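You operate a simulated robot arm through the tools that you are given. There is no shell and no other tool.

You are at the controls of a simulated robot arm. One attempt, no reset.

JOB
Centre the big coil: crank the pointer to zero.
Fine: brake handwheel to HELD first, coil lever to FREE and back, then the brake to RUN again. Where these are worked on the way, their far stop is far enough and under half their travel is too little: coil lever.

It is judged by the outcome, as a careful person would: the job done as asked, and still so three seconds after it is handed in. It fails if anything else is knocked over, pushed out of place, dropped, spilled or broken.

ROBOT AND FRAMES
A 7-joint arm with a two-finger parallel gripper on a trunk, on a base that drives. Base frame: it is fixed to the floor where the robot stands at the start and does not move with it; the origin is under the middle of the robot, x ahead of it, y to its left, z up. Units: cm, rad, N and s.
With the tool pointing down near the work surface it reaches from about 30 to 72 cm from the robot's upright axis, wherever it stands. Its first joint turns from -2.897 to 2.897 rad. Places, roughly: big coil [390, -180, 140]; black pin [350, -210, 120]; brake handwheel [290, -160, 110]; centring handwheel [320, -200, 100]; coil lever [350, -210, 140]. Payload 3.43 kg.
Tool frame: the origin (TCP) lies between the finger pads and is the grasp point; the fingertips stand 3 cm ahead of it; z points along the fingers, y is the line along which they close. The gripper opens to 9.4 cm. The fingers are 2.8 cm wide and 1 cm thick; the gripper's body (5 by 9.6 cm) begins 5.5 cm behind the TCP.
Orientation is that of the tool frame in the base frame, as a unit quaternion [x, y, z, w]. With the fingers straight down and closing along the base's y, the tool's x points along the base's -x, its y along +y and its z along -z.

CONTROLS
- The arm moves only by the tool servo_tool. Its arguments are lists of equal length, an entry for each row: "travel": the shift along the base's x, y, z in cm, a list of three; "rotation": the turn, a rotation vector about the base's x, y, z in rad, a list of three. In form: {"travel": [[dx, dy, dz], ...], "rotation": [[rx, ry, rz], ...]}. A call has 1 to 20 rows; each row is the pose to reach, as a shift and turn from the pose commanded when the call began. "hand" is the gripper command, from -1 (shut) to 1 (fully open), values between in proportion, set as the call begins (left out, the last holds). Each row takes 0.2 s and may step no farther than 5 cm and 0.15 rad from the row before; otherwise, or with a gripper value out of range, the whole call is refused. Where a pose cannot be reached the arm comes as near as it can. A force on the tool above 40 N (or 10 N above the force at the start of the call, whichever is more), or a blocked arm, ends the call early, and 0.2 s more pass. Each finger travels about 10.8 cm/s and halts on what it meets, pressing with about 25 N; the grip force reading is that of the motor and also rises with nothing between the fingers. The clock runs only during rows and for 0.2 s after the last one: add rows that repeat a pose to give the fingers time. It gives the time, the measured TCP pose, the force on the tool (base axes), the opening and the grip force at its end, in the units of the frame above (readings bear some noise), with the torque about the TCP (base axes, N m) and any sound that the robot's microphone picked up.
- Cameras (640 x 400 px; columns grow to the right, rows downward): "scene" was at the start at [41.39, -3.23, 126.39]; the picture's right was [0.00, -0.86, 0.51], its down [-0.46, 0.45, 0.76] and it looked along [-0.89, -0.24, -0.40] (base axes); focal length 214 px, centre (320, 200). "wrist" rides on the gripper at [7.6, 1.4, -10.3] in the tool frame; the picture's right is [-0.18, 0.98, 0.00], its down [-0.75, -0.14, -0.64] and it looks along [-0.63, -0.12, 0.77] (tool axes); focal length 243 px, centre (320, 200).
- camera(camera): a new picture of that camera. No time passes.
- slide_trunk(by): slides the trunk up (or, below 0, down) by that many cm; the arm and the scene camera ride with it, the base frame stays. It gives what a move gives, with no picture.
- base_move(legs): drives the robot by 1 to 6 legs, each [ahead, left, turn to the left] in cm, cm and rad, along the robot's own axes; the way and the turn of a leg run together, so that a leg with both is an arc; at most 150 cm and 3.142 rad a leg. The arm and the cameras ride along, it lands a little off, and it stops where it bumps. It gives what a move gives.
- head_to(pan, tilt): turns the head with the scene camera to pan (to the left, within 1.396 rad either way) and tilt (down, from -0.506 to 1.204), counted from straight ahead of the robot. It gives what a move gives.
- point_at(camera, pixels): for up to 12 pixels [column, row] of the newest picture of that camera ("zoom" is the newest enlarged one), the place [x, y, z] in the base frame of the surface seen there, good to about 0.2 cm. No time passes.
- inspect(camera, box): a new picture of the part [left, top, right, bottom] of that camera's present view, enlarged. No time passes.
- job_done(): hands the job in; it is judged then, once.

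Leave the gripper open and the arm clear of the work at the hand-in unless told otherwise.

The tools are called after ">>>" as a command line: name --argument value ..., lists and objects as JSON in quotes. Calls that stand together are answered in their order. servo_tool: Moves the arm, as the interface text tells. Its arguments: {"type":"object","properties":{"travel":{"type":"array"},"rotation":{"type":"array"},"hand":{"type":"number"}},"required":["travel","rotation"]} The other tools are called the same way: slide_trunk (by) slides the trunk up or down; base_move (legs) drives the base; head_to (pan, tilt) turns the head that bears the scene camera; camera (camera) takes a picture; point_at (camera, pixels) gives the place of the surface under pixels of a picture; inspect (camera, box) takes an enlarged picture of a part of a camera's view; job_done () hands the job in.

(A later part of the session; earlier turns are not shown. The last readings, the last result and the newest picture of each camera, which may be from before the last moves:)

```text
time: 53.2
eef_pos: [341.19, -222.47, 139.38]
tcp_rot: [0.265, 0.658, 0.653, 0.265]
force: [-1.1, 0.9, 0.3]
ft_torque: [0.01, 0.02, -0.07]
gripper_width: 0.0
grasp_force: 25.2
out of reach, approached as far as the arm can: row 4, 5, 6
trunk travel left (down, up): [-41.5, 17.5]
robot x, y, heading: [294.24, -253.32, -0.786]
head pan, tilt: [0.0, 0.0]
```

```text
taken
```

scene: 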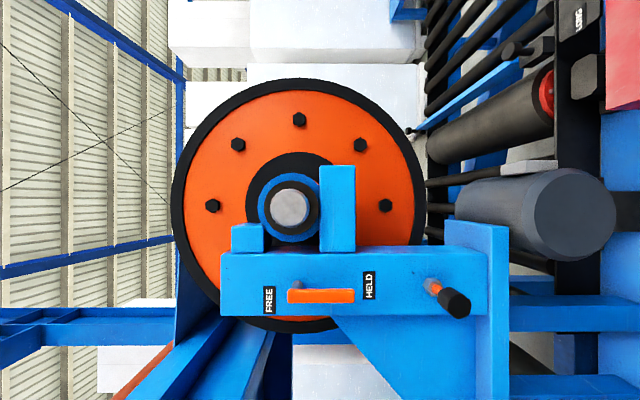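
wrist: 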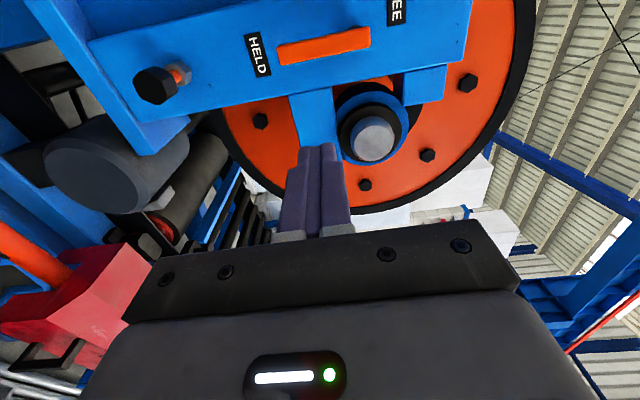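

The arm reports out of reach at this height relative to the shoulder (TCP v is only 84). It worked well at lower relative heights, so I'll raise the trunk 16 cm and bring the TCP back down to z≈137.

>>> slide_trunk --by 16

>>> servo_tool --travel '[[0, 0, -4.5], [0, 0, -9], [0, 0, -13.5], [0, 0, -18], [0, 0, -18]]' --rotation '[[0, 0, 0], [0, 0, 0], [0, 0, 0], [0, 0, 0], [0, 0, 0]]'

```text
time: 55.1
eef_pos: [341.39, -222.77, 155.4]
tcp_rot: [0.267, 0.658, 0.653, 0.265]
force: [0.4, -0.4, -0.4]
ft_torque: [0.0, -0.01, -0.01]
gripper_width: 0.0
grasp_force: 24.9
trunk travel left (down, up): [-57.5, 1.5]
robot x, y, heading: [294.5, -253.3, -0.787]
head pan, tilt: [0.0, 0.0]
```

```text
time: 56.3
eef_pos: [341.41, -222.73, 137.39]
tcp_rot: [0.267, 0.657, 0.653, 0.265]
force: [0.1, -0.5, 0.2]
ft_torque: [0.01, 0.0, -0.02]
gripper_width: 0.0
grasp_force: 24.9
trunk travel left (down, up): [-57.5, 1.5]
robot x, y, heading: [294.68, -253.5, -0.787]
head pan, tilt: [0.0, 0.0]
```

The full 18 cm was followed this time, and the TCP is at u 398.9, v 83.9, z 137.4. Now I'll advance to v≈100.8 with the closed fingers just on the +u side of the bar.

>>> servo_tool --travel '[[2.05, 3.61, 0], [4.88, 6.43, 0], [7.71, 9.26, 0], [9.1, 10.65, 0], [9.1, 10.65, 0]]' --rotation '[[0, 0, 0], [0, 0, 0], [0, 0, 0], [0, 0, 0], [0, 0, 0]]'

>>> camera --camera "wrist"

>>> head_to --pan 0 --tilt 0.7

>>> camera --camera "scene"

```text
time: 57.5
eef_pos: [350.37, -212.14, 137.29]
tcp_rot: [0.267, 0.657, 0.653, 0.265]
force: [-0.1, 0.3, -0.5]
ft_torque: [0.01, 0.02, 0.0]
gripper_width: 0.0
grasp_force: 25.5
trunk travel left (down, up): [-57.5, 1.5]
robot x, y, heading: [293.97, -253.66, -0.79]
head pan, tilt: [0.0, 0.0]
```

```text
taken
```

wrist: 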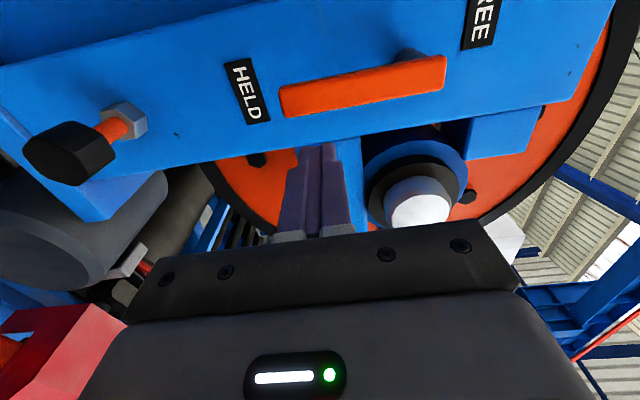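

```text
time: 58.5
eef_pos: [350.52, -212.08, 137.41]
tcp_rot: [0.267, 0.657, 0.653, 0.265]
force: [-0.2, 0.0, 0.5]
ft_torque: [-0.04, -0.02, 0.0]
gripper_width: 0.01
grasp_force: 24.7
trunk travel left (down, up): [-57.5, 1.5]
robot x, y, heading: [294.34, -253.44, -0.786]
head pan, tilt: [0.0, 0.7]
```

```text
taken
```

scene: 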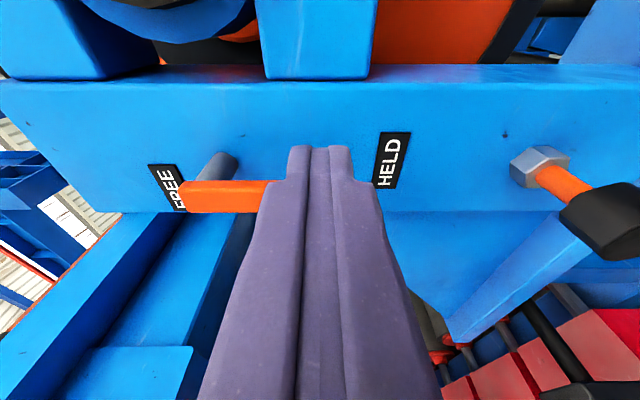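

The fingers are above the bar in the picture, on the +u side, with the tip near column 320. I'll advance the last 2.9 cm and check.

>>> servo_tool --travel '[[1.0, 1.0, 0], [2.05, 2.05, 0], [2.05, 2.05, 0]]' --rotation '[[0, 0, 0], [0, 0, 0], [0, 0, 0]]'

>>> camera --camera "scene"

>>> camera --camera "wrist"

```text
time: 59.3
eef_pos: [352.5, -209.99, 137.43]
tcp_rot: [0.268, 0.657, 0.653, 0.265]
force: [0.3, -0.5, -0.1]
ft_torque: [0.0, -0.01, 0.0]
gripper_width: 0.0
grasp_force: 25.0
trunk travel left (down, up): [-57.5, 1.5]
robot x, y, heading: [294.23, -253.28, -0.787]
head pan, tilt: [0.0, 0.7]
```

```text
taken
```

scene: 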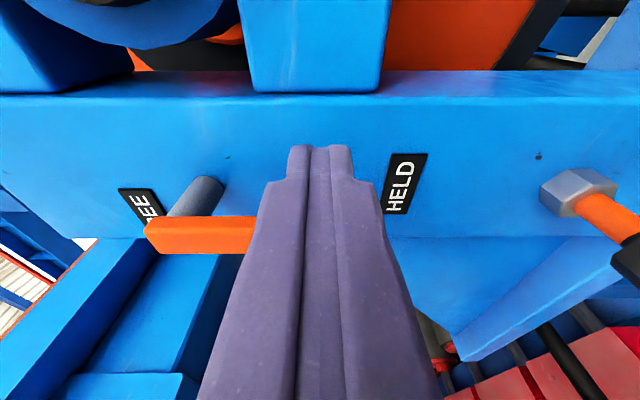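

```text
taken
```

wrist: 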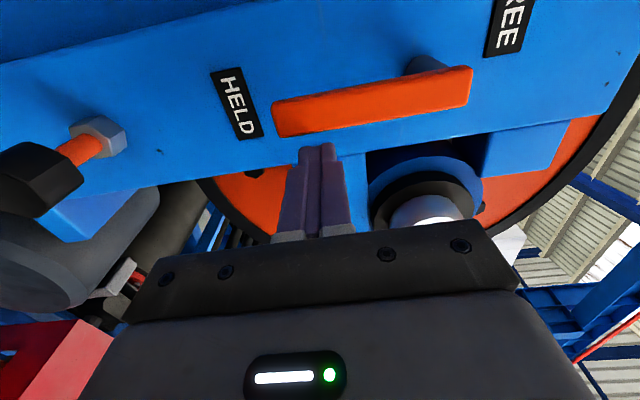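

The fingers are in place at u 397.7, z 137.4, with tips at v≈103.8 beside the bar. I'll push gently toward -u through about 30° of swing and watch the force.

>>> servo_tool --travel '[[-0.78, 0.78, 0], [-1.2, 1.2, -0.14], [-1.58, 1.58, -0.28], [-2.0, 2.0, -0.33], [-2.42, 2.42, -0.37], [-2.84, 2.84, -0.3], [-3.25, 3.25, -0.24], [-3.25, 3.25, -0.24]]' --rotation '[[0, 0, 0], [0, 0, 0], [0, 0, 0], [0, 0, 0], [0, 0, 0], [0, 0, 0], [0, 0, 0], [0, 0, 0]]'

>>> camera --camera "wrist"

>>> camera --camera "scene"

```text
time: 61.1
eef_pos: [349.08, -206.76, 137.09]
tcp_rot: [0.267, 0.657, 0.653, 0.264]
force: [0.1, -0.5, 0.1]
ft_torque: [0.0, 0.03, -0.03]
gripper_width: 0.0
grasp_force: 24.7
trunk travel left (down, up): [-57.5, 1.5]
robot x, y, heading: [294.25, -253.7, -0.786]
head pan, tilt: [0.0, 0.7]
```

```text
taken
```

wrist: 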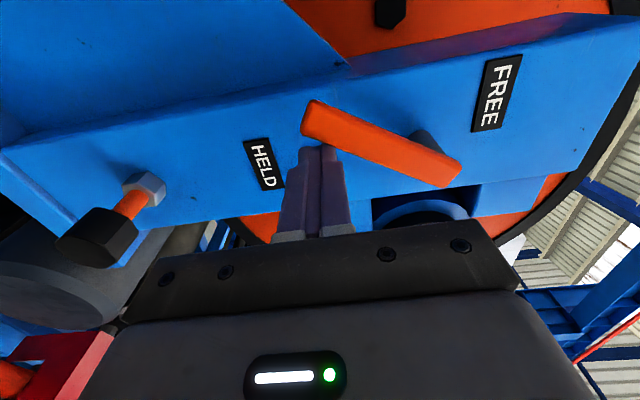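

```text
taken
```

scene: 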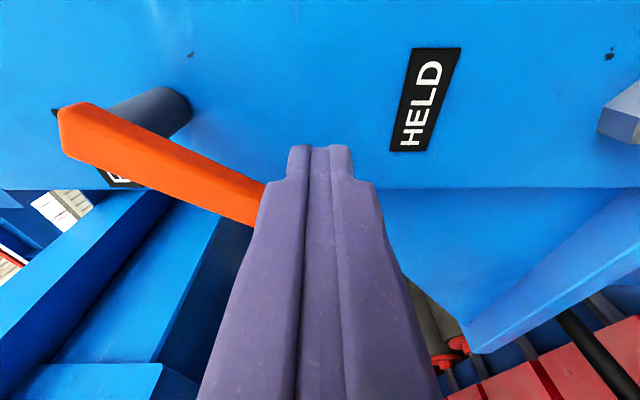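

The lever follows with almost no force, at about 35° now. I'll continue the arc to about 90°.

>>> servo_tool --travel '[[-0.6, 0.6, 0.35], [-1.2, 1.2, 0.69], [-1.7, 1.7, 1.1], [-2.18, 2.18, 1.6], [-2.62, 2.62, 2.25], [-3.03, 3.03, 3.0], [-3.32, 3.32, 3.9], [-3.57, 3.57, 4.8], [-3.57, 3.57, 4.8]]' --rotation '[[0, 0, 0], [0, 0, 0], [0, 0, 0], [0, 0, 0], [0, 0, 0], [0, 0, 0], [0, 0, 0], [0, 0, 0], [0, 0, 0]]'

>>> camera --camera "wrist"

```text
time: 63.1
eef_pos: [345.65, -203.27, 141.92]
tcp_rot: [0.268, 0.658, 0.653, 0.264]
force: [0.4, -0.1, 0.9]
ft_torque: [0.03, 0.02, -0.01]
gripper_width: 0.01
grasp_force: 25.5
trunk travel left (down, up): [-57.5, 1.5]
robot x, y, heading: [294.04, -253.64, -0.787]
head pan, tilt: [0.0, 0.7]
```

```text
taken
```

wrist: 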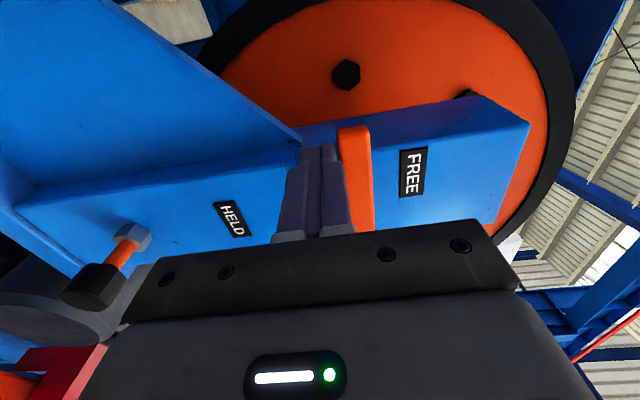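

The lever is at about 90°. I'll continue pushing up toward FREE until it meets its stop, watching the force.

>>> servo_tool --travel '[[-0.25, 0.25, 0.73], [-0.33, 0.33, 1.5], [-0.32, 0.32, 2.33], [-0.28, 0.28, 3.2], [-0.13, 0.13, 4.0], [0.06, -0.06, 4.8], [0.06, -0.06, 4.8]]' --rotation '[[0, 0, 0], [0, 0, 0], [0, 0, 0], [0, 0, 0], [0, 0, 0], [0, 0, 0], [0, 0, 0]]'

>>> camera --camera "wrist"

>>> camera --camera "scene"

```text
time: 63.7
eef_pos: [345.46, -203.17, 142.16]
tcp_rot: [0.271, 0.663, 0.646, 0.262]
force: [4.3, -0.7, -8.2]
ft_torque: [-0.12, 0.06, -0.11]
gripper_width: 0.0
grasp_force: 25.2
trunk travel left (down, up): [-57.5, 1.5]
robot x, y, heading: [294.22, -253.62, -0.785]
head pan, tilt: [0.0, 0.7]
stopped in row 3: the force on the tool passed its limit at 47 N (the readings are from after the stop); the commanded pose is now the measured one
```

```text
taken
```

wrist: 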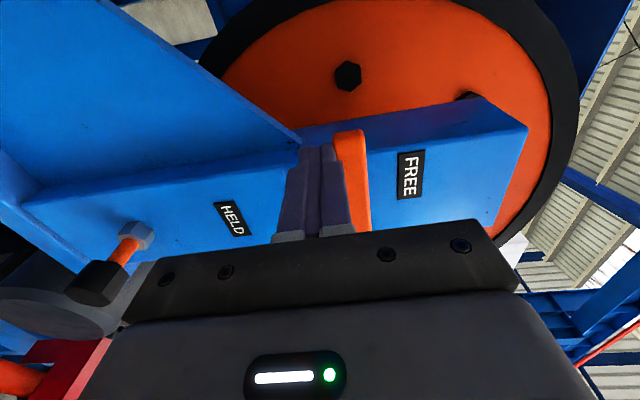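

```text
taken
```

scene: 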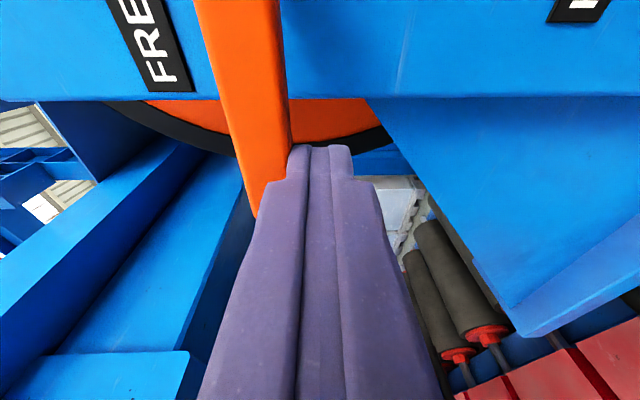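

There was a hard stop at 47 N with the lever at about 92°, so it's at its far stop, FREE. I'll back off downward, then retract, and check that it stays.

>>> servo_tool --travel '[[0, 0, -1.5], [0, 0, -3], [-2.8, -2.8, -3], [-5.9, -5.9, -3], [-9.2, -9.2, -3], [-12.0, -12.0, -3], [-12.0, -12.0, -3]]' --rotation '[[0, 0, 0], [0, 0, 0], [0, 0, 0], [0, 0, 0], [0, 0, 0], [0, 0, 0], [0, 0, 0]]'

>>> head_to --pan 0 --tilt 0

>>> camera --camera "scene"

```text
time: 65.3
eef_pos: [333.33, -215.12, 139.31]
tcp_rot: [0.269, 0.663, 0.648, 0.262]
force: [0.7, 0.9, -0.9]
ft_torque: [0.0, 0.0, -0.05]
gripper_width: 0.01
grasp_force: 25.2
trunk travel left (down, up): [-57.5, 1.5]
robot x, y, heading: [294.15, -253.44, -0.781]
head pan, tilt: [0.0, 0.7]
```

```text
time: 66.4
eef_pos: [333.29, -215.09, 139.36]
tcp_rot: [0.269, 0.662, 0.648, 0.262]
force: [0.2, 1.1, -0.1]
ft_torque: [0.04, 0.0, 0.0]
gripper_width: 0.0
grasp_force: 25.3
trunk travel left (down, up): [-57.5, 1.5]
robot x, y, heading: [294.07, -253.62, -0.792]
head pan, tilt: [0.0, 0.0]
```

```text
taken
```

scene: 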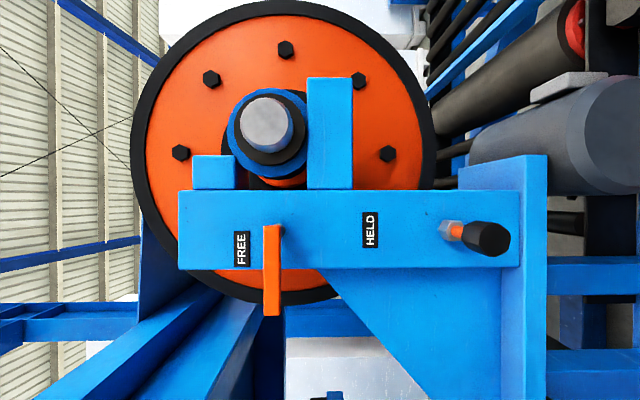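

The lever rests at FREE, standing out sideways beside the FREE label. Now to the centring wheel: move right 10, back 35, then lower the trunk 27 cm.

>>> base_move --legs '[[0, -10, 0], [-32, 0, 0.005]]'

>>> slide_trunk --by -29

>>> camera --camera "scene"

```text
time: 69.3
eef_pos: [303.06, -199.18, 139.33]
tcp_rot: [0.267, 0.664, 0.648, 0.261]
force: [-0.3, 0.4, -0.6]
ft_torque: [0.04, 0.0, -0.08]
gripper_width: 0.0
grasp_force: 25.5
trunk travel left (down, up): [-57.5, 1.5]
robot x, y, heading: [264.54, -237.53, -0.782]
head pan, tilt: [0.0, 0.0]
```

```text
time: 72.2
eef_pos: [303.1, -199.07, 110.41]
tcp_rot: [0.267, 0.664, 0.648, 0.259]
force: [-0.7, 0.3, 0.4]
ft_torque: [0.04, 0.01, -0.03]
gripper_width: 0.0
grasp_force: 24.7
trunk travel left (down, up): [-28.5, 30.5]
robot x, y, heading: [264.4, -237.98, -0.783]
head pan, tilt: [0.0, 0.0]
```

```text
taken
```

scene: 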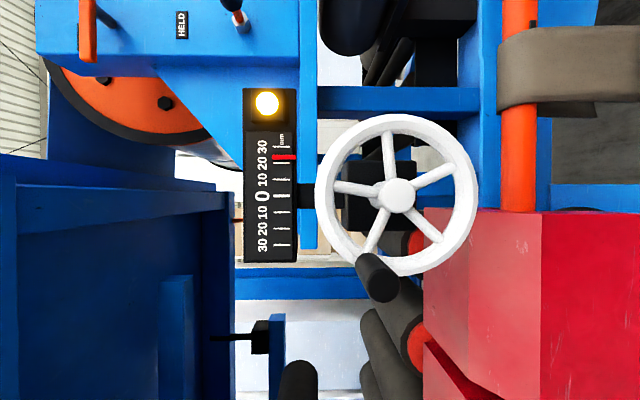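

The centring wheel is in front of me with its black knob at (377,277), i.e. near 9 o'clock seen facing the machine. I'll measure the hub, rim and knob, and read the scale enlarged.

>>> point_at --camera "scene" --pixels '[[397, 196], [383, 286], [383, 278], [383, 294], [375, 286], [391, 286], [378, 268], [368, 260], [397, 120], [330, 190], [468, 200], [395, 268]]'

>>> inspect --camera "scene" --box '[224, 80, 336, 270]'

>>> inspect --camera "scene" --box '[310, 220, 438, 310]'

```text
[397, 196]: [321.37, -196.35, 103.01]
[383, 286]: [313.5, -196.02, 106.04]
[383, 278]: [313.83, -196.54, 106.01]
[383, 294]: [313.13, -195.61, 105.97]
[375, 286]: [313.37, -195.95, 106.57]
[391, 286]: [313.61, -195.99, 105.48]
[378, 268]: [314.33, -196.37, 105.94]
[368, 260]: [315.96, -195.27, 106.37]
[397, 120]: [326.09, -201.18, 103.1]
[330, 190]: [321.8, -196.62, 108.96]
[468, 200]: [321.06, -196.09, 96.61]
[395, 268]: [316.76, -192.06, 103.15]
```

```text
2.11 times, centred on (280, 175) of scene
```

zoom: 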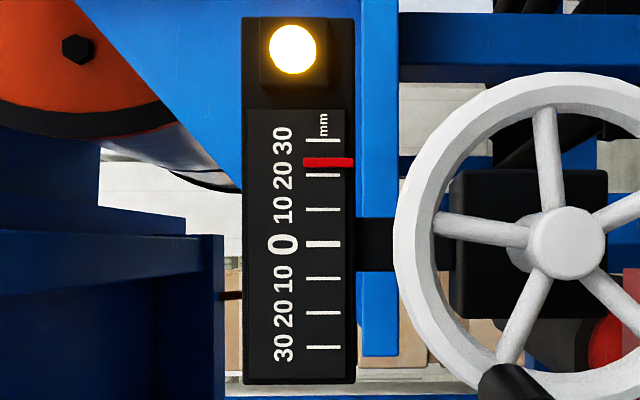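

```text
4.44 times, centred on (374, 265) of scene
```

zoom: 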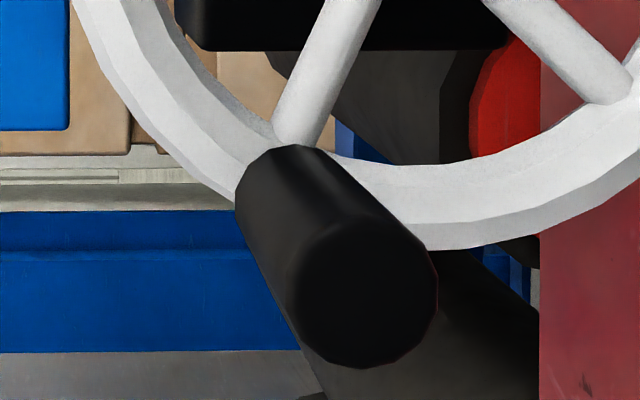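

The pointer is at about +23.5 mm. Wheel centre is u 366.2, z 102.9, and the knob is at u 360.2, z 106.0 (radius about 6.6), with its end face at v 83.1. I'll open the fingers partly, align with the knob and correct the small tilt.

>>> servo_tool --travel '[[1.8, -1.8, -2.2], [3.61, -3.61, -4.4], [5.0, -2.2, -4.4], [5.0, -2.2, -4.4]]' --rotation '[[0.008, -0.008, -0.011], [0.017, -0.017, -0.022], [0.017, -0.017, -0.022], [0.017, -0.017, -0.022]]' --hand 0.1

>>> camera --camera "wrist"

>>> head_to --pan 0 --tilt 0.6

>>> camera --camera "scene"

```text
time: 73.2
eef_pos: [308.14, -201.36, 105.98]
tcp_rot: [0.271, 0.653, 0.654, 0.271]
force: [0.2, 0.2, -0.3]
ft_torque: [0.0, 0.02, 0.03]
gripper_width: 5.15
grasp_force: 0.0
trunk travel left (down, up): [-28.5, 30.5]
robot x, y, heading: [264.91, -237.84, -0.78]
head pan, tilt: [0.0, 0.0]
```

```text
taken
```

wrist: 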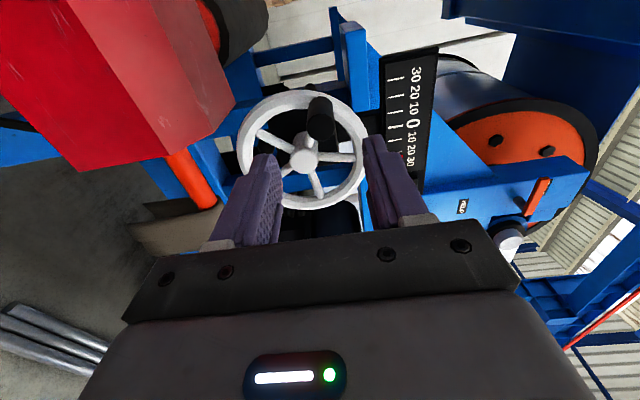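

```text
time: 74.2
eef_pos: [308.06, -201.47, 105.98]
tcp_rot: [0.271, 0.652, 0.655, 0.27]
force: [-0.2, -1.2, 0.6]
ft_torque: [0.01, 0.0, 0.0]
gripper_width: 5.17
grasp_force: 0.1
trunk travel left (down, up): [-28.5, 30.5]
robot x, y, heading: [264.33, -237.72, -0.781]
head pan, tilt: [0.0, 0.6]
```

```text
taken
```

scene: 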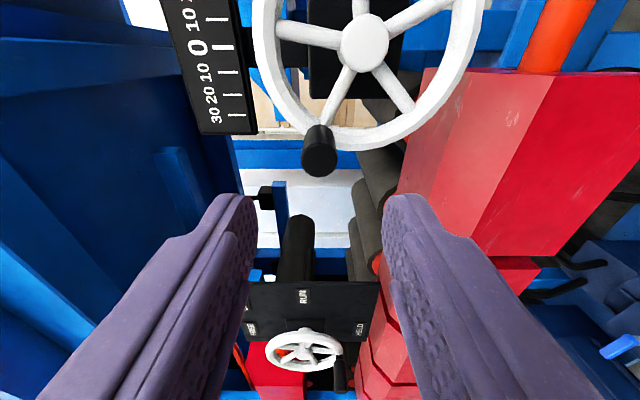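

The knob is centred between the fingers at column 320. I'll advance 8.1 cm and then close on it.

>>> servo_tool --travel '[[2.0, 2.0, 0], [4.0, 4.0, 0], [5.73, 5.73, 0], [5.73, 5.73, 0]]' --rotation '[[0, 0, 0], [0, 0, 0], [0, 0, 0], [0, 0, 0]]'

>>> servo_tool --travel '[[0, 0, 0], [0, 0, 0], [0, 0, 0]]' --rotation '[[0, 0, 0], [0, 0, 0], [0, 0, 0]]' --hand -1

>>> camera --camera "scene"

>>> camera --camera "wrist"

```text
time: 75.2
eef_pos: [313.97, -195.73, 105.92]
tcp_rot: [0.271, 0.653, 0.653, 0.271]
force: [0.1, 0.0, -0.3]
ft_torque: [0.0, 0.0, 0.03]
gripper_width: 5.18
grasp_force: 0.0
trunk travel left (down, up): [-28.5, 30.5]
robot x, y, heading: [264.49, -237.4, -0.783]
head pan, tilt: [0.0, 0.6]
```

```text
time: 76.0
eef_pos: [314.01, -195.45, 106.03]
tcp_rot: [0.271, 0.652, 0.654, 0.271]
force: [2.1, 2.8, 6.4]
ft_torque: [-0.68, 0.28, 0.24]
gripper_width: 2.24
grasp_force: 45.0
trunk travel left (down, up): [-28.5, 30.5]
robot x, y, heading: [264.59, -237.62, -0.784]
head pan, tilt: [0.0, 0.6]
```

```text
taken
```

scene: 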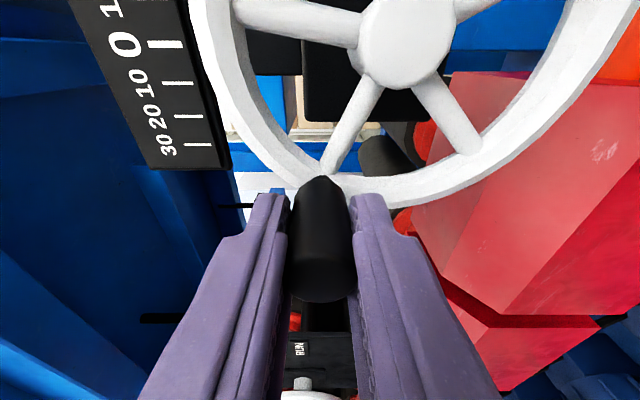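

```text
taken
```

wrist: 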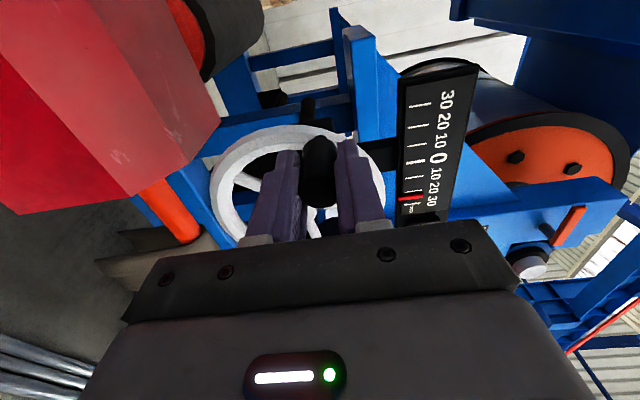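

The knob is gripped, and the wrist picture shows the scale with the pointer at (412,198). As a trial I'll turn 30° clockwise (knob up and over) and see which way the pointer goes.

>>> servo_tool --travel '[[0.25, -0.25, 0.595], [0.54, -0.54, 1.151], [0.87, -0.87, 1.66], [1.235, -1.235, 2.118], [1.632, -1.632, 2.519], [1.632, -1.632, 2.519]]' --rotation '[[0, 0, 0], [0, 0, 0], [0, 0, 0], [0, 0, 0], [0, 0, 0], [0, 0, 0]]'

>>> inspect --camera "wrist" --box '[200, 40, 520, 240]'

```text
time: 77.4
eef_pos: [315.63, -197.26, 108.54]
tcp_rot: [0.271, 0.653, 0.653, 0.271]
force: [3.1, 3.9, -4.6]
ft_torque: [-0.15, 0.37, 0.61]
gripper_width: 2.26
grasp_force: 45.2
trunk travel left (down, up): [-28.5, 30.5]
robot x, y, heading: [264.45, -238.0, -0.778]
head pan, tilt: [0.0, 0.6]
```

```text
2.00 times, centred on (360, 140) of wrist
```

zoom: 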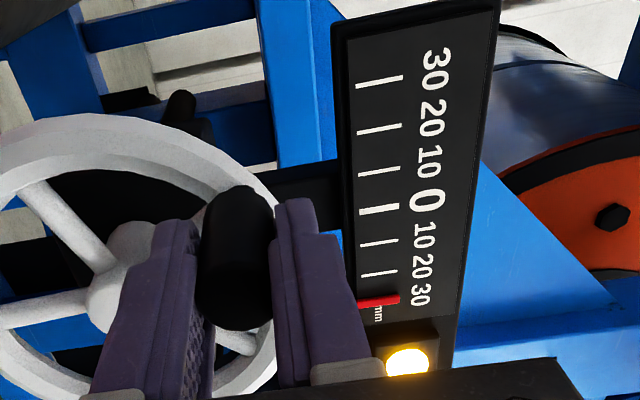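

Clockwise moved the pointer outward, from about 23.7 to about 29.5, so the right way is counter-clockwise and the rate is roughly 0.2 mm per degree. I'll turn counter-clockwise 90° and read again.

>>> servo_tool --travel '[[-0.397, 0.397, -0.401], [-0.764, 0.764, -0.859], [-1.093, 1.093, -1.368], [-1.385, 1.385, -1.924], [-1.632, 1.632, -2.519], [-1.834, 1.834, -3.147], [-1.99, 1.99, -3.803], [-2.095, 2.095, -4.477], [-2.15, 2.15, -5.164], [-2.155, 2.155, -5.854], [-2.108, 2.108, -6.542], [-2.01, 2.01, -7.219], [-1.864, 1.864, -7.878], [-1.669, 1.669, -8.511], [-1.428, 1.428, -9.113], [-1.428, 1.428, -9.113]]' --rotation '[[0, 0, 0], [0, 0, 0], [0, 0, 0], [0, 0, 0], [0, 0, 0], [0, 0, 0], [0, 0, 0], [0, 0, 0], [0, 0, 0], [0, 0, 0], [0, 0, 0], [0, 0, 0], [0, 0, 0], [0, 0, 0], [0, 0, 0], [0, 0, 0]]'

>>> inspect --camera "wrist" --box '[200, 40, 520, 240]'

>>> camera --camera "scene"

```text
time: 80.8
eef_pos: [313.94, -195.88, 99.3]
tcp_rot: [0.272, 0.652, 0.654, 0.269]
force: [-3.1, -0.3, 4.1]
ft_torque: [-0.08, -0.29, 0.62]
gripper_width: 2.28
grasp_force: 44.0
trunk travel left (down, up): [-28.5, 30.5]
robot x, y, heading: [264.14, -237.7, -0.784]
head pan, tilt: [0.0, 0.6]
```

```text
2.00 times, centred on (360, 140) of wrist
```

zoom: 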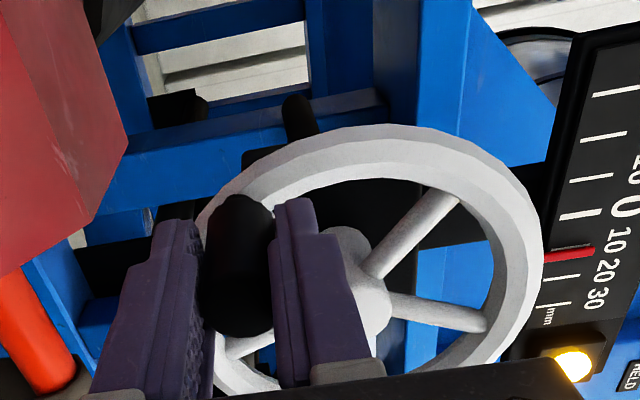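

```text
taken
```

scene: 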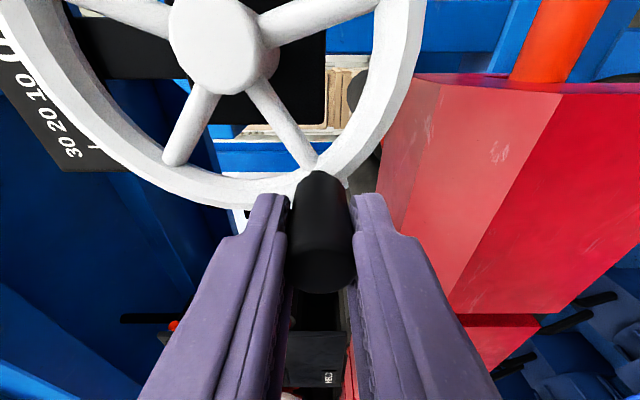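

The pointer came in to about +11 mm, so the rate is 0.2 mm per degree. I'll turn another 45° counter-clockwise and then read carefully.

>>> servo_tool --travel '[[0.264, -0.264, -0.531], [0.564, -0.564, -1.024], [0.896, -0.896, -1.473], [1.257, -1.257, -1.873], [1.645, -1.645, -2.222], [2.055, -2.055, -2.516], [2.483, -2.483, -2.753], [2.925, -2.925, -2.929], [2.925, -2.925, -2.929]]' --rotation '[[0, 0, 0], [0, 0, 0], [0, 0, 0], [0, 0, 0], [0, 0, 0], [0, 0, 0], [0, 0, 0], [0, 0, 0], [0, 0, 0]]'

>>> inspect --camera "wrist" --box '[360, 60, 616, 220]'

>>> head_to --pan 0.3 --tilt -0.1

>>> camera --camera "scene"

```text
time: 82.8
eef_pos: [317.01, -198.81, 96.53]
tcp_rot: [0.272, 0.653, 0.653, 0.271]
force: [2.0, 3.4, 14.5]
ft_torque: [-0.5, 0.28, -0.21]
gripper_width: 2.28
grasp_force: 45.1
trunk travel left (down, up): [-28.5, 30.5]
robot x, y, heading: [264.54, -237.75, -0.782]
head pan, tilt: [0.0, 0.6]
```

```text
2.50 times, centred on (488, 140) of wrist
```

zoom: 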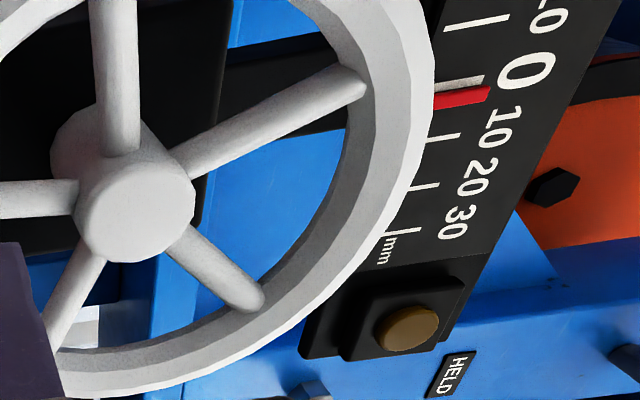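

```text
time: 83.9
eef_pos: [316.97, -198.77, 96.52]
tcp_rot: [0.271, 0.652, 0.654, 0.271]
force: [5.5, 1.9, 15.8]
ft_torque: [-0.35, 0.33, -0.74]
gripper_width: 2.25
grasp_force: 44.9
trunk travel left (down, up): [-28.5, 30.5]
robot x, y, heading: [264.56, -237.76, -0.784]
head pan, tilt: [0.3, -0.099]
```

```text
taken
```

scene: 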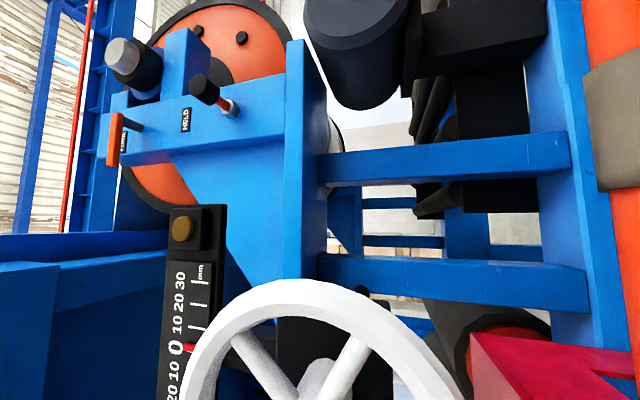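

The lamp has gone out and the pointer is right beside 0. I'll read it enlarged from the scene camera.

>>> inspect --camera "scene" --box '[140, 270, 250, 400]'

>>> point_at --camera "scene" --pixels '[[188, 348], [198, 328], [198, 305], [175, 348], [190, 352], [200, 282]]'

```text
3.08 times, centred on (195, 335) of scene
```

zoom: 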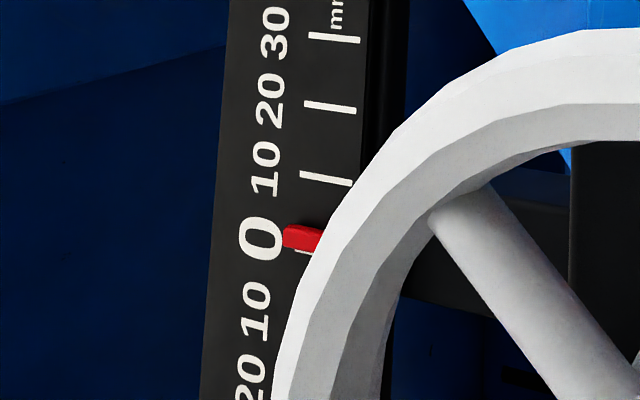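

```text
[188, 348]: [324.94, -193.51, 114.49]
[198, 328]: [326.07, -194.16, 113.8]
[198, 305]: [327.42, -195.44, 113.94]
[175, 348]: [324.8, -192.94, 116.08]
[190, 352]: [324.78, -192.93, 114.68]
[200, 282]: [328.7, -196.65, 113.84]
```

Combining both views, the pointer reads about +2 to +3. I'll turn 8° more counter-clockwise and read again.

>>> servo_tool --travel '[[0.16, -0.16, -0.02], [0.32, -0.32, -0.05], [0.48, -0.48, -0.07], [0.65, -0.65, -0.1], [0.65, -0.65, -0.1]]' --rotation '[[0, 0, 0], [0, 0, 0], [0, 0, 0], [0, 0, 0], [0, 0, 0]]'

>>> inspect --camera "wrist" --box '[480, 40, 608, 160]'

>>> inspect --camera "scene" --box '[140, 270, 250, 400]'

```text
time: 85.1
eef_pos: [317.45, -199.33, 96.52]
tcp_rot: [0.27, 0.653, 0.654, 0.27]
force: [-4.5, 9.2, 17.9]
ft_torque: [-0.69, -0.26, 0.5]
gripper_width: 2.29
grasp_force: 44.8
trunk travel left (down, up): [-28.5, 30.5]
robot x, y, heading: [264.16, -238.11, -0.778]
head pan, tilt: [0.3, -0.099]
```

```text
3.33 times, centred on (544, 100) of wrist
```

zoom: 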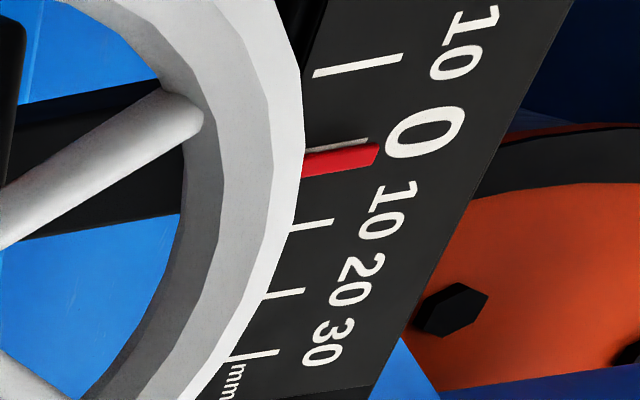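

```text
3.08 times, centred on (195, 335) of scene
```

zoom: 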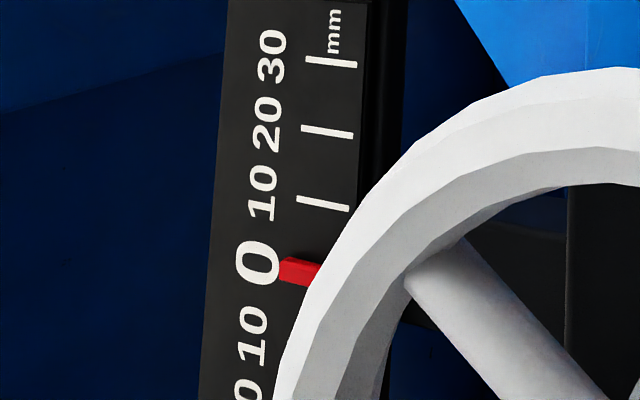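

The pointer is now within about +1 of zero. To read without parallax, I'll release the knob, back away and view the scale square-on.

>>> servo_tool --travel '[[0, 0, 0], [0, 0, 0], [0, 0, 0], [-2.5, -2.5, 0], [-5.5, -5.5, 0], [-8.0, -8.0, 0], [-11.0, -5.0, 0], [-14.0, -2.0, 0], [-14.0, -2.0, 3], [-14.0, -2.0, 6], [-14.0, -2.0, 6]]' --rotation '[[0, 0, 0], [0, 0, 0], [0, 0, 0], [0, 0, 0], [0, 0, 0], [0, 0, 0], [0, 0, 0], [0, 0, 0], [0, 0, 0], [0, 0, 0], [0, 0, 0]]' --hand 0.1

>>> head_to --pan 0 --tilt 0

>>> camera --camera "scene"

```text
time: 87.5
eef_pos: [303.62, -201.46, 102.35]
tcp_rot: [0.271, 0.654, 0.653, 0.27]
force: [0.2, 0.1, -0.6]
ft_torque: [-0.03, -0.02, 0.03]
gripper_width: 5.16
grasp_force: 0.0
trunk travel left (down, up): [-28.5, 30.5]
robot x, y, heading: [264.55, -237.88, -0.782]
head pan, tilt: [0.3, -0.099]
```

```text
time: 88.3
eef_pos: [303.66, -201.49, 102.31]
tcp_rot: [0.272, 0.653, 0.653, 0.27]
force: [-0.4, -0.2, 0.2]
ft_torque: [-0.02, 0.02, 0.03]
gripper_width: 5.17
grasp_force: 0.0
trunk travel left (down, up): [-28.5, 30.5]
robot x, y, heading: [264.17, -237.77, -0.784]
head pan, tilt: [0.0, 0.0]
```

```text
taken
```

scene: 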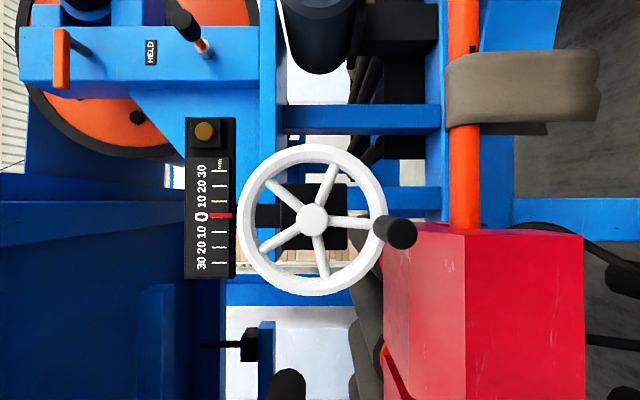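

Nearly square-on now, with the pointer at (220,215). I'll enlarge the scale.

>>> inspect --camera "scene" --box '[180, 150, 276, 276]'

>>> inspect --camera "scene" --box '[196, 195, 244, 235]'

```text
3.17 times, centred on (228, 213) of scene
```

zoom: 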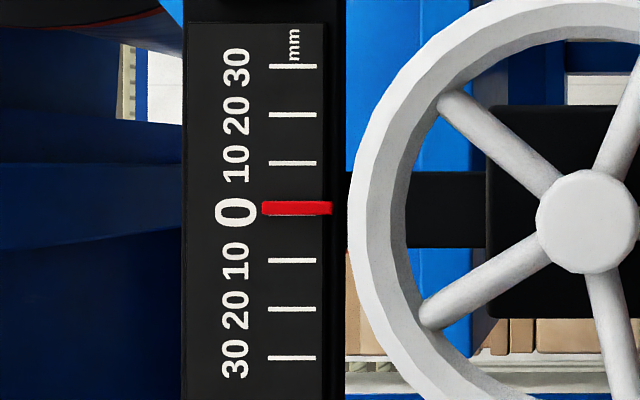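

```text
10.00 times, centred on (220, 215) of scene
```

zoom: 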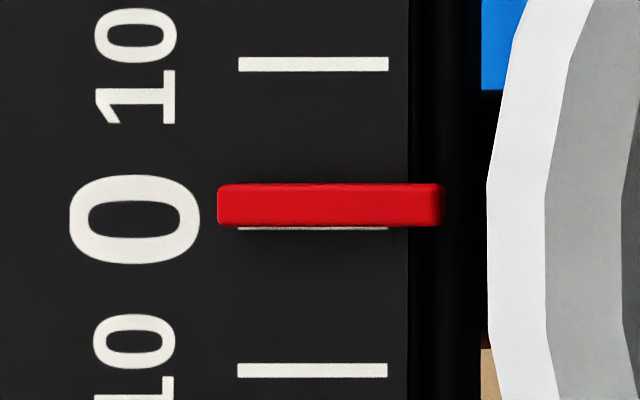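

Reading is about +0.9 mm. I'll regrip and take out the last 4–5°. Measuring the knob now.

>>> inspect --camera "scene" --box '[352, 198, 448, 258]'

>>> point_at --camera "scene" --pixels '[[402, 233], [398, 233], [407, 233], [402, 227], [402, 240], [313, 220], [250, 220], [375, 222], [313, 160], [313, 285]]'

```text
6.67 times, centred on (400, 228) of scene
```

zoom: 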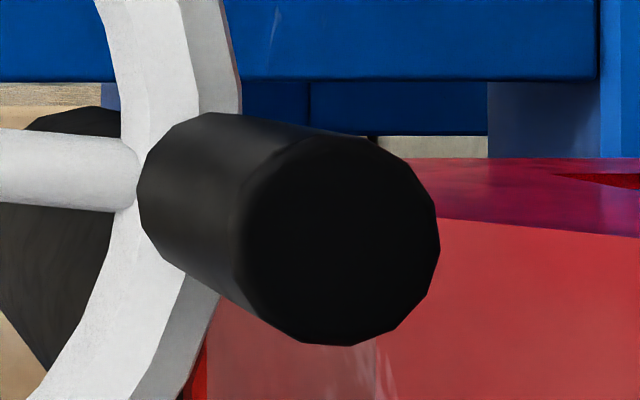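

```text
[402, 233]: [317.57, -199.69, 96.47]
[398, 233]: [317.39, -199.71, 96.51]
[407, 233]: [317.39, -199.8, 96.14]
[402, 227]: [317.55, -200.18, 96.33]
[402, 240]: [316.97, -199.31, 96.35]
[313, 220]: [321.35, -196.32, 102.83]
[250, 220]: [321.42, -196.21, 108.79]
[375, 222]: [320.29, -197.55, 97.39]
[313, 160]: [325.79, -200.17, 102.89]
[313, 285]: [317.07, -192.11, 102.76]
```

The knob is at u 365.6, z 96.35, end face v 83.3. I'll align, advance and then close on it.

>>> servo_tool --travel '[[1.98, -1.98, -2], [3.96, -3.96, -4], [5.94, -5.94, -5.95], [8.77, -3.11, -5.95], [11.6, -0.28, -5.95], [13.93, 2.05, -5.95], [13.93, 2.05, -5.95]]' --rotation '[[0, 0, 0], [0, 0, 0], [0, 0, 0], [0, 0, 0], [0, 0, 0], [0, 0, 0], [0, 0, 0]]'

>>> camera --camera "wrist"

```text
time: 89.9
eef_pos: [317.58, -199.39, 96.32]
tcp_rot: [0.272, 0.653, 0.653, 0.27]
force: [-0.7, 0.2, 0.4]
ft_torque: [0.0, 0.0, -0.02]
gripper_width: 5.16
grasp_force: 0.1
trunk travel left (down, up): [-28.5, 30.5]
robot x, y, heading: [264.67, -237.9, -0.782]
head pan, tilt: [0.0, 0.0]
```

```text
taken
```

wrist: 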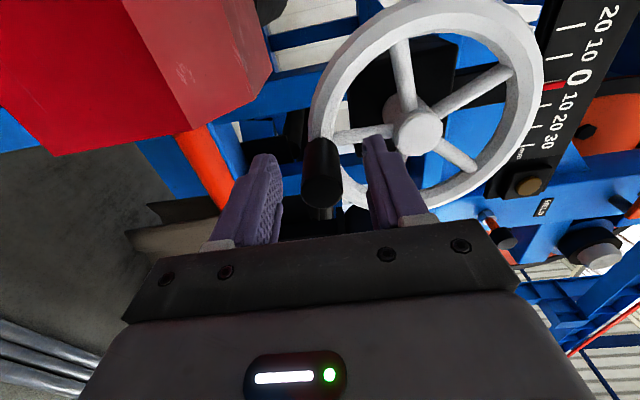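

The knob is between the fingers. I'll close, then move it 0.52 cm further counter-clockwise, about 4.6° or 0.9 mm.

>>> servo_tool --travel '[[0, 0, 0], [0, 0, 0], [0, 0, 0]]' --rotation '[[0, 0, 0], [0, 0, 0], [0, 0, 0]]' --hand -1

>>> servo_tool --travel '[[0.12, -0.12, 0], [0.24, -0.24, 0], [0.37, -0.37, 0], [0.37, -0.37, 0], [0.37, -0.37, 0]]' --rotation '[[0, 0, 0], [0, 0, 0], [0, 0, 0], [0, 0, 0], [0, 0, 0]]'

>>> servo_tool --travel '[[0, 0, 0], [0, 0, 0], [0, 0, 0], [-2.5, -2.5, 0], [-5.5, -5.5, 0], [-8.0, -8.0, 0], [-11.0, -5.0, 0], [-14.0, -2.0, 0], [-14.0, -2.0, 3], [-14.0, -2.0, 6], [-14.0, -2.0, 6]]' --rotation '[[0, 0, 0], [0, 0, 0], [0, 0, 0], [0, 0, 0], [0, 0, 0], [0, 0, 0], [0, 0, 0], [0, 0, 0], [0, 0, 0], [0, 0, 0], [0, 0, 0]]' --hand 0.1

>>> camera --camera "scene"

>>> inspect --camera "scene" --box '[196, 195, 244, 235]'

```text
time: 90.7
eef_pos: [317.54, -199.3, 96.45]
tcp_rot: [0.27, 0.653, 0.654, 0.27]
force: [2.4, 1.7, 6.0]
ft_torque: [-0.34, 0.26, 0.23]
gripper_width: 2.24
grasp_force: 45.0
trunk travel left (down, up): [-28.5, 30.5]
robot x, y, heading: [264.61, -238.08, -0.778]
head pan, tilt: [0.0, 0.0]
```

```text
time: 91.9
eef_pos: [317.96, -199.67, 96.43]
tcp_rot: [0.27, 0.653, 0.654, 0.27]
force: [0.4, 12.6, 9.2]
ft_torque: [-0.27, -0.31, 0.75]
gripper_width: 2.27
grasp_force: 45.1
trunk travel left (down, up): [-28.5, 30.5]
robot x, y, heading: [264.62, -237.8, -0.78]
head pan, tilt: [0.0, 0.0]
```

```text
time: 94.3
eef_pos: [303.81, -201.72, 102.46]
tcp_rot: [0.271, 0.653, 0.654, 0.271]
force: [0.3, 0.4, -0.7]
ft_torque: [0.03, -0.04, 0.0]
gripper_width: 5.16
grasp_force: 0.1
trunk travel left (down, up): [-28.5, 30.5]
robot x, y, heading: [264.73, -238.28, -0.78]
head pan, tilt: [0.0, 0.0]
```

```text
taken
```

scene: 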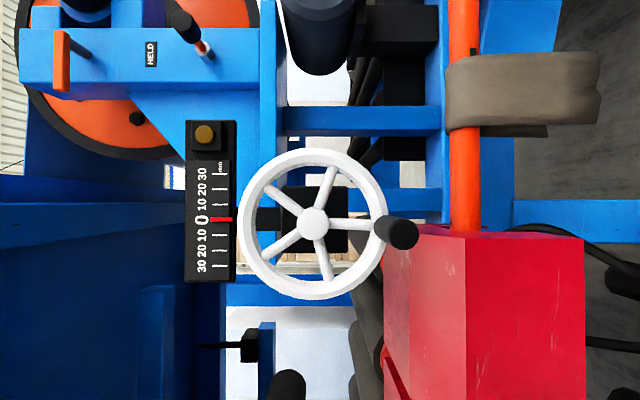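

```text
10.00 times, centred on (220, 215) of scene
```

zoom: 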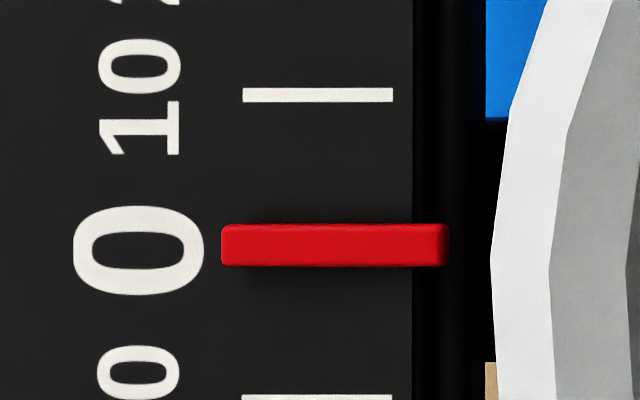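

The pointer is on zero (about +0.3 mm), and the wheel stayed after release. Now the coil lever goes back: trunk up 29, drive ahead 32, then left 10.

>>> slide_trunk --by 29

>>> base_move --legs '[[32, 0, -0.005], [0, 10, 0]]'

>>> camera --camera "scene"

```text
time: 97.2
eef_pos: [303.87, -201.67, 131.35]
tcp_rot: [0.271, 0.653, 0.654, 0.27]
force: [-1.2, -1.1, -0.6]
ft_torque: [-0.02, -0.01, -0.03]
gripper_width: 5.18
grasp_force: 0.0
trunk travel left (down, up): [-57.5, 1.5]
robot x, y, heading: [264.31, -238.07, -0.78]
head pan, tilt: [0.0, 0.0]
```

```text
time: 100.1
eef_pos: [333.81, -216.91, 131.25]
tcp_rot: [0.271, 0.653, 0.653, 0.271]
force: [0.1, -0.2, -0.8]
ft_torque: [0.05, 0.0, 0.02]
gripper_width: 5.18
grasp_force: 0.1
trunk travel left (down, up): [-57.5, 1.5]
robot x, y, heading: [294.19, -253.28, -0.779]
head pan, tilt: [0.0, 0.0]
```

```text
taken
```

scene: 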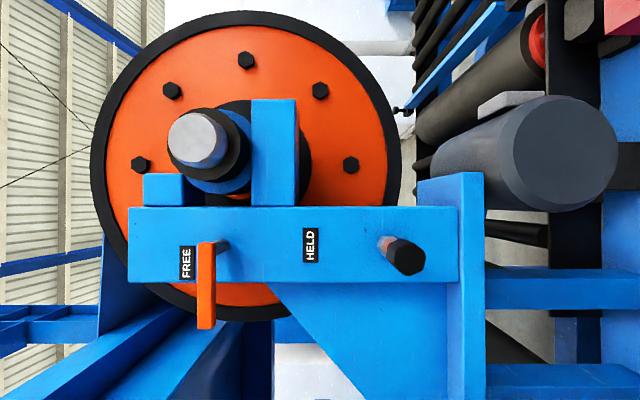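

The carrier may have shifted with the coil, so I'll re-measure the lever bar, post and pin.

>>> point_at --camera "scene" --pixels '[[206, 246], [206, 285], [206, 324], [199, 285], [212, 300], [222, 246], [187, 262], [311, 246], [404, 256], [240, 265], [190, 140], [198, 243]]'

>>> inspect --camera "scene" --box '[150, 210, 310, 340]'

```text
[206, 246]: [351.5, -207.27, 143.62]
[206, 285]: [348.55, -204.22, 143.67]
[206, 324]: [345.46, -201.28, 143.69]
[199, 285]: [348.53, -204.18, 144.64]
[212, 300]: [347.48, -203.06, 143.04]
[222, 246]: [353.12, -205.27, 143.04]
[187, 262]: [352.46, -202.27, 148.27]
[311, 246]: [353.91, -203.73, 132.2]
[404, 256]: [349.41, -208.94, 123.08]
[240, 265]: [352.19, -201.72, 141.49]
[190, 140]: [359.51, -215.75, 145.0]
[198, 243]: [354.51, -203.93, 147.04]
```

```text
3.08 times, centred on (230, 275) of scene
```

zoom: 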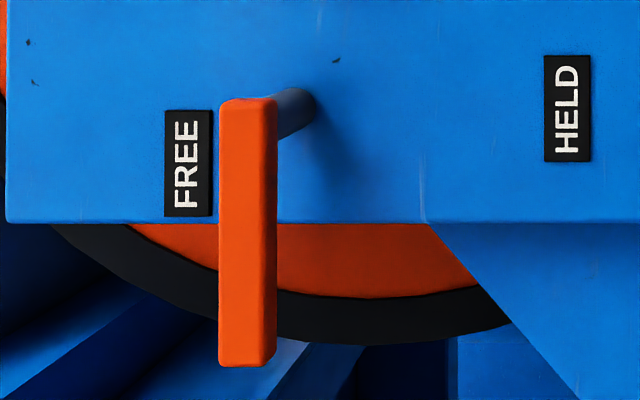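

The carrier hasn't moved. The bar lies horizontally at z 143.7 from u 395 to 386.6. I'll close the fingers and rise to z≈147.2 above its outer part.

>>> servo_tool --travel '[[-0.3, 0.3, 4], [-0.6, 0.6, 8], [-0.99, 0.99, 12], [-0.99, 0.99, 16], [2.19, 4.17, 16], [5.37, 7.35, 16], [5.37, 7.35, 16]]' --rotation '[[0, 0, 0], [0, 0, 0], [0, 0, 0], [0, 0, 0], [0, 0, 0], [0, 0, 0], [0, 0, 0]]' --hand -1

>>> camera --camera "wrist"

```text
time: 101.7
eef_pos: [339.12, -209.87, 146.29]
tcp_rot: [0.269, 0.649, 0.657, 0.272]
force: [0.3, -0.3, 0.8]
ft_torque: [0.0, 0.04, 0.0]
gripper_width: 0.0
grasp_force: 24.8
out of reach, approached as far as the arm can: row 5, 6, 7
trunk travel left (down, up): [-57.5, 1.5]
robot x, y, heading: [294.25, -253.13, -0.778]
head pan, tilt: [0.0, 0.0]
```

```text
taken
```

wrist: 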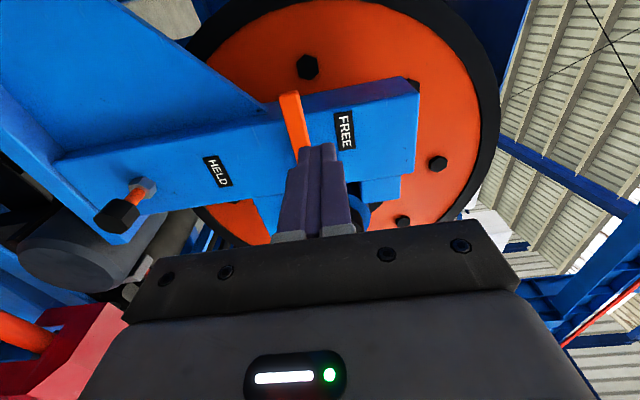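

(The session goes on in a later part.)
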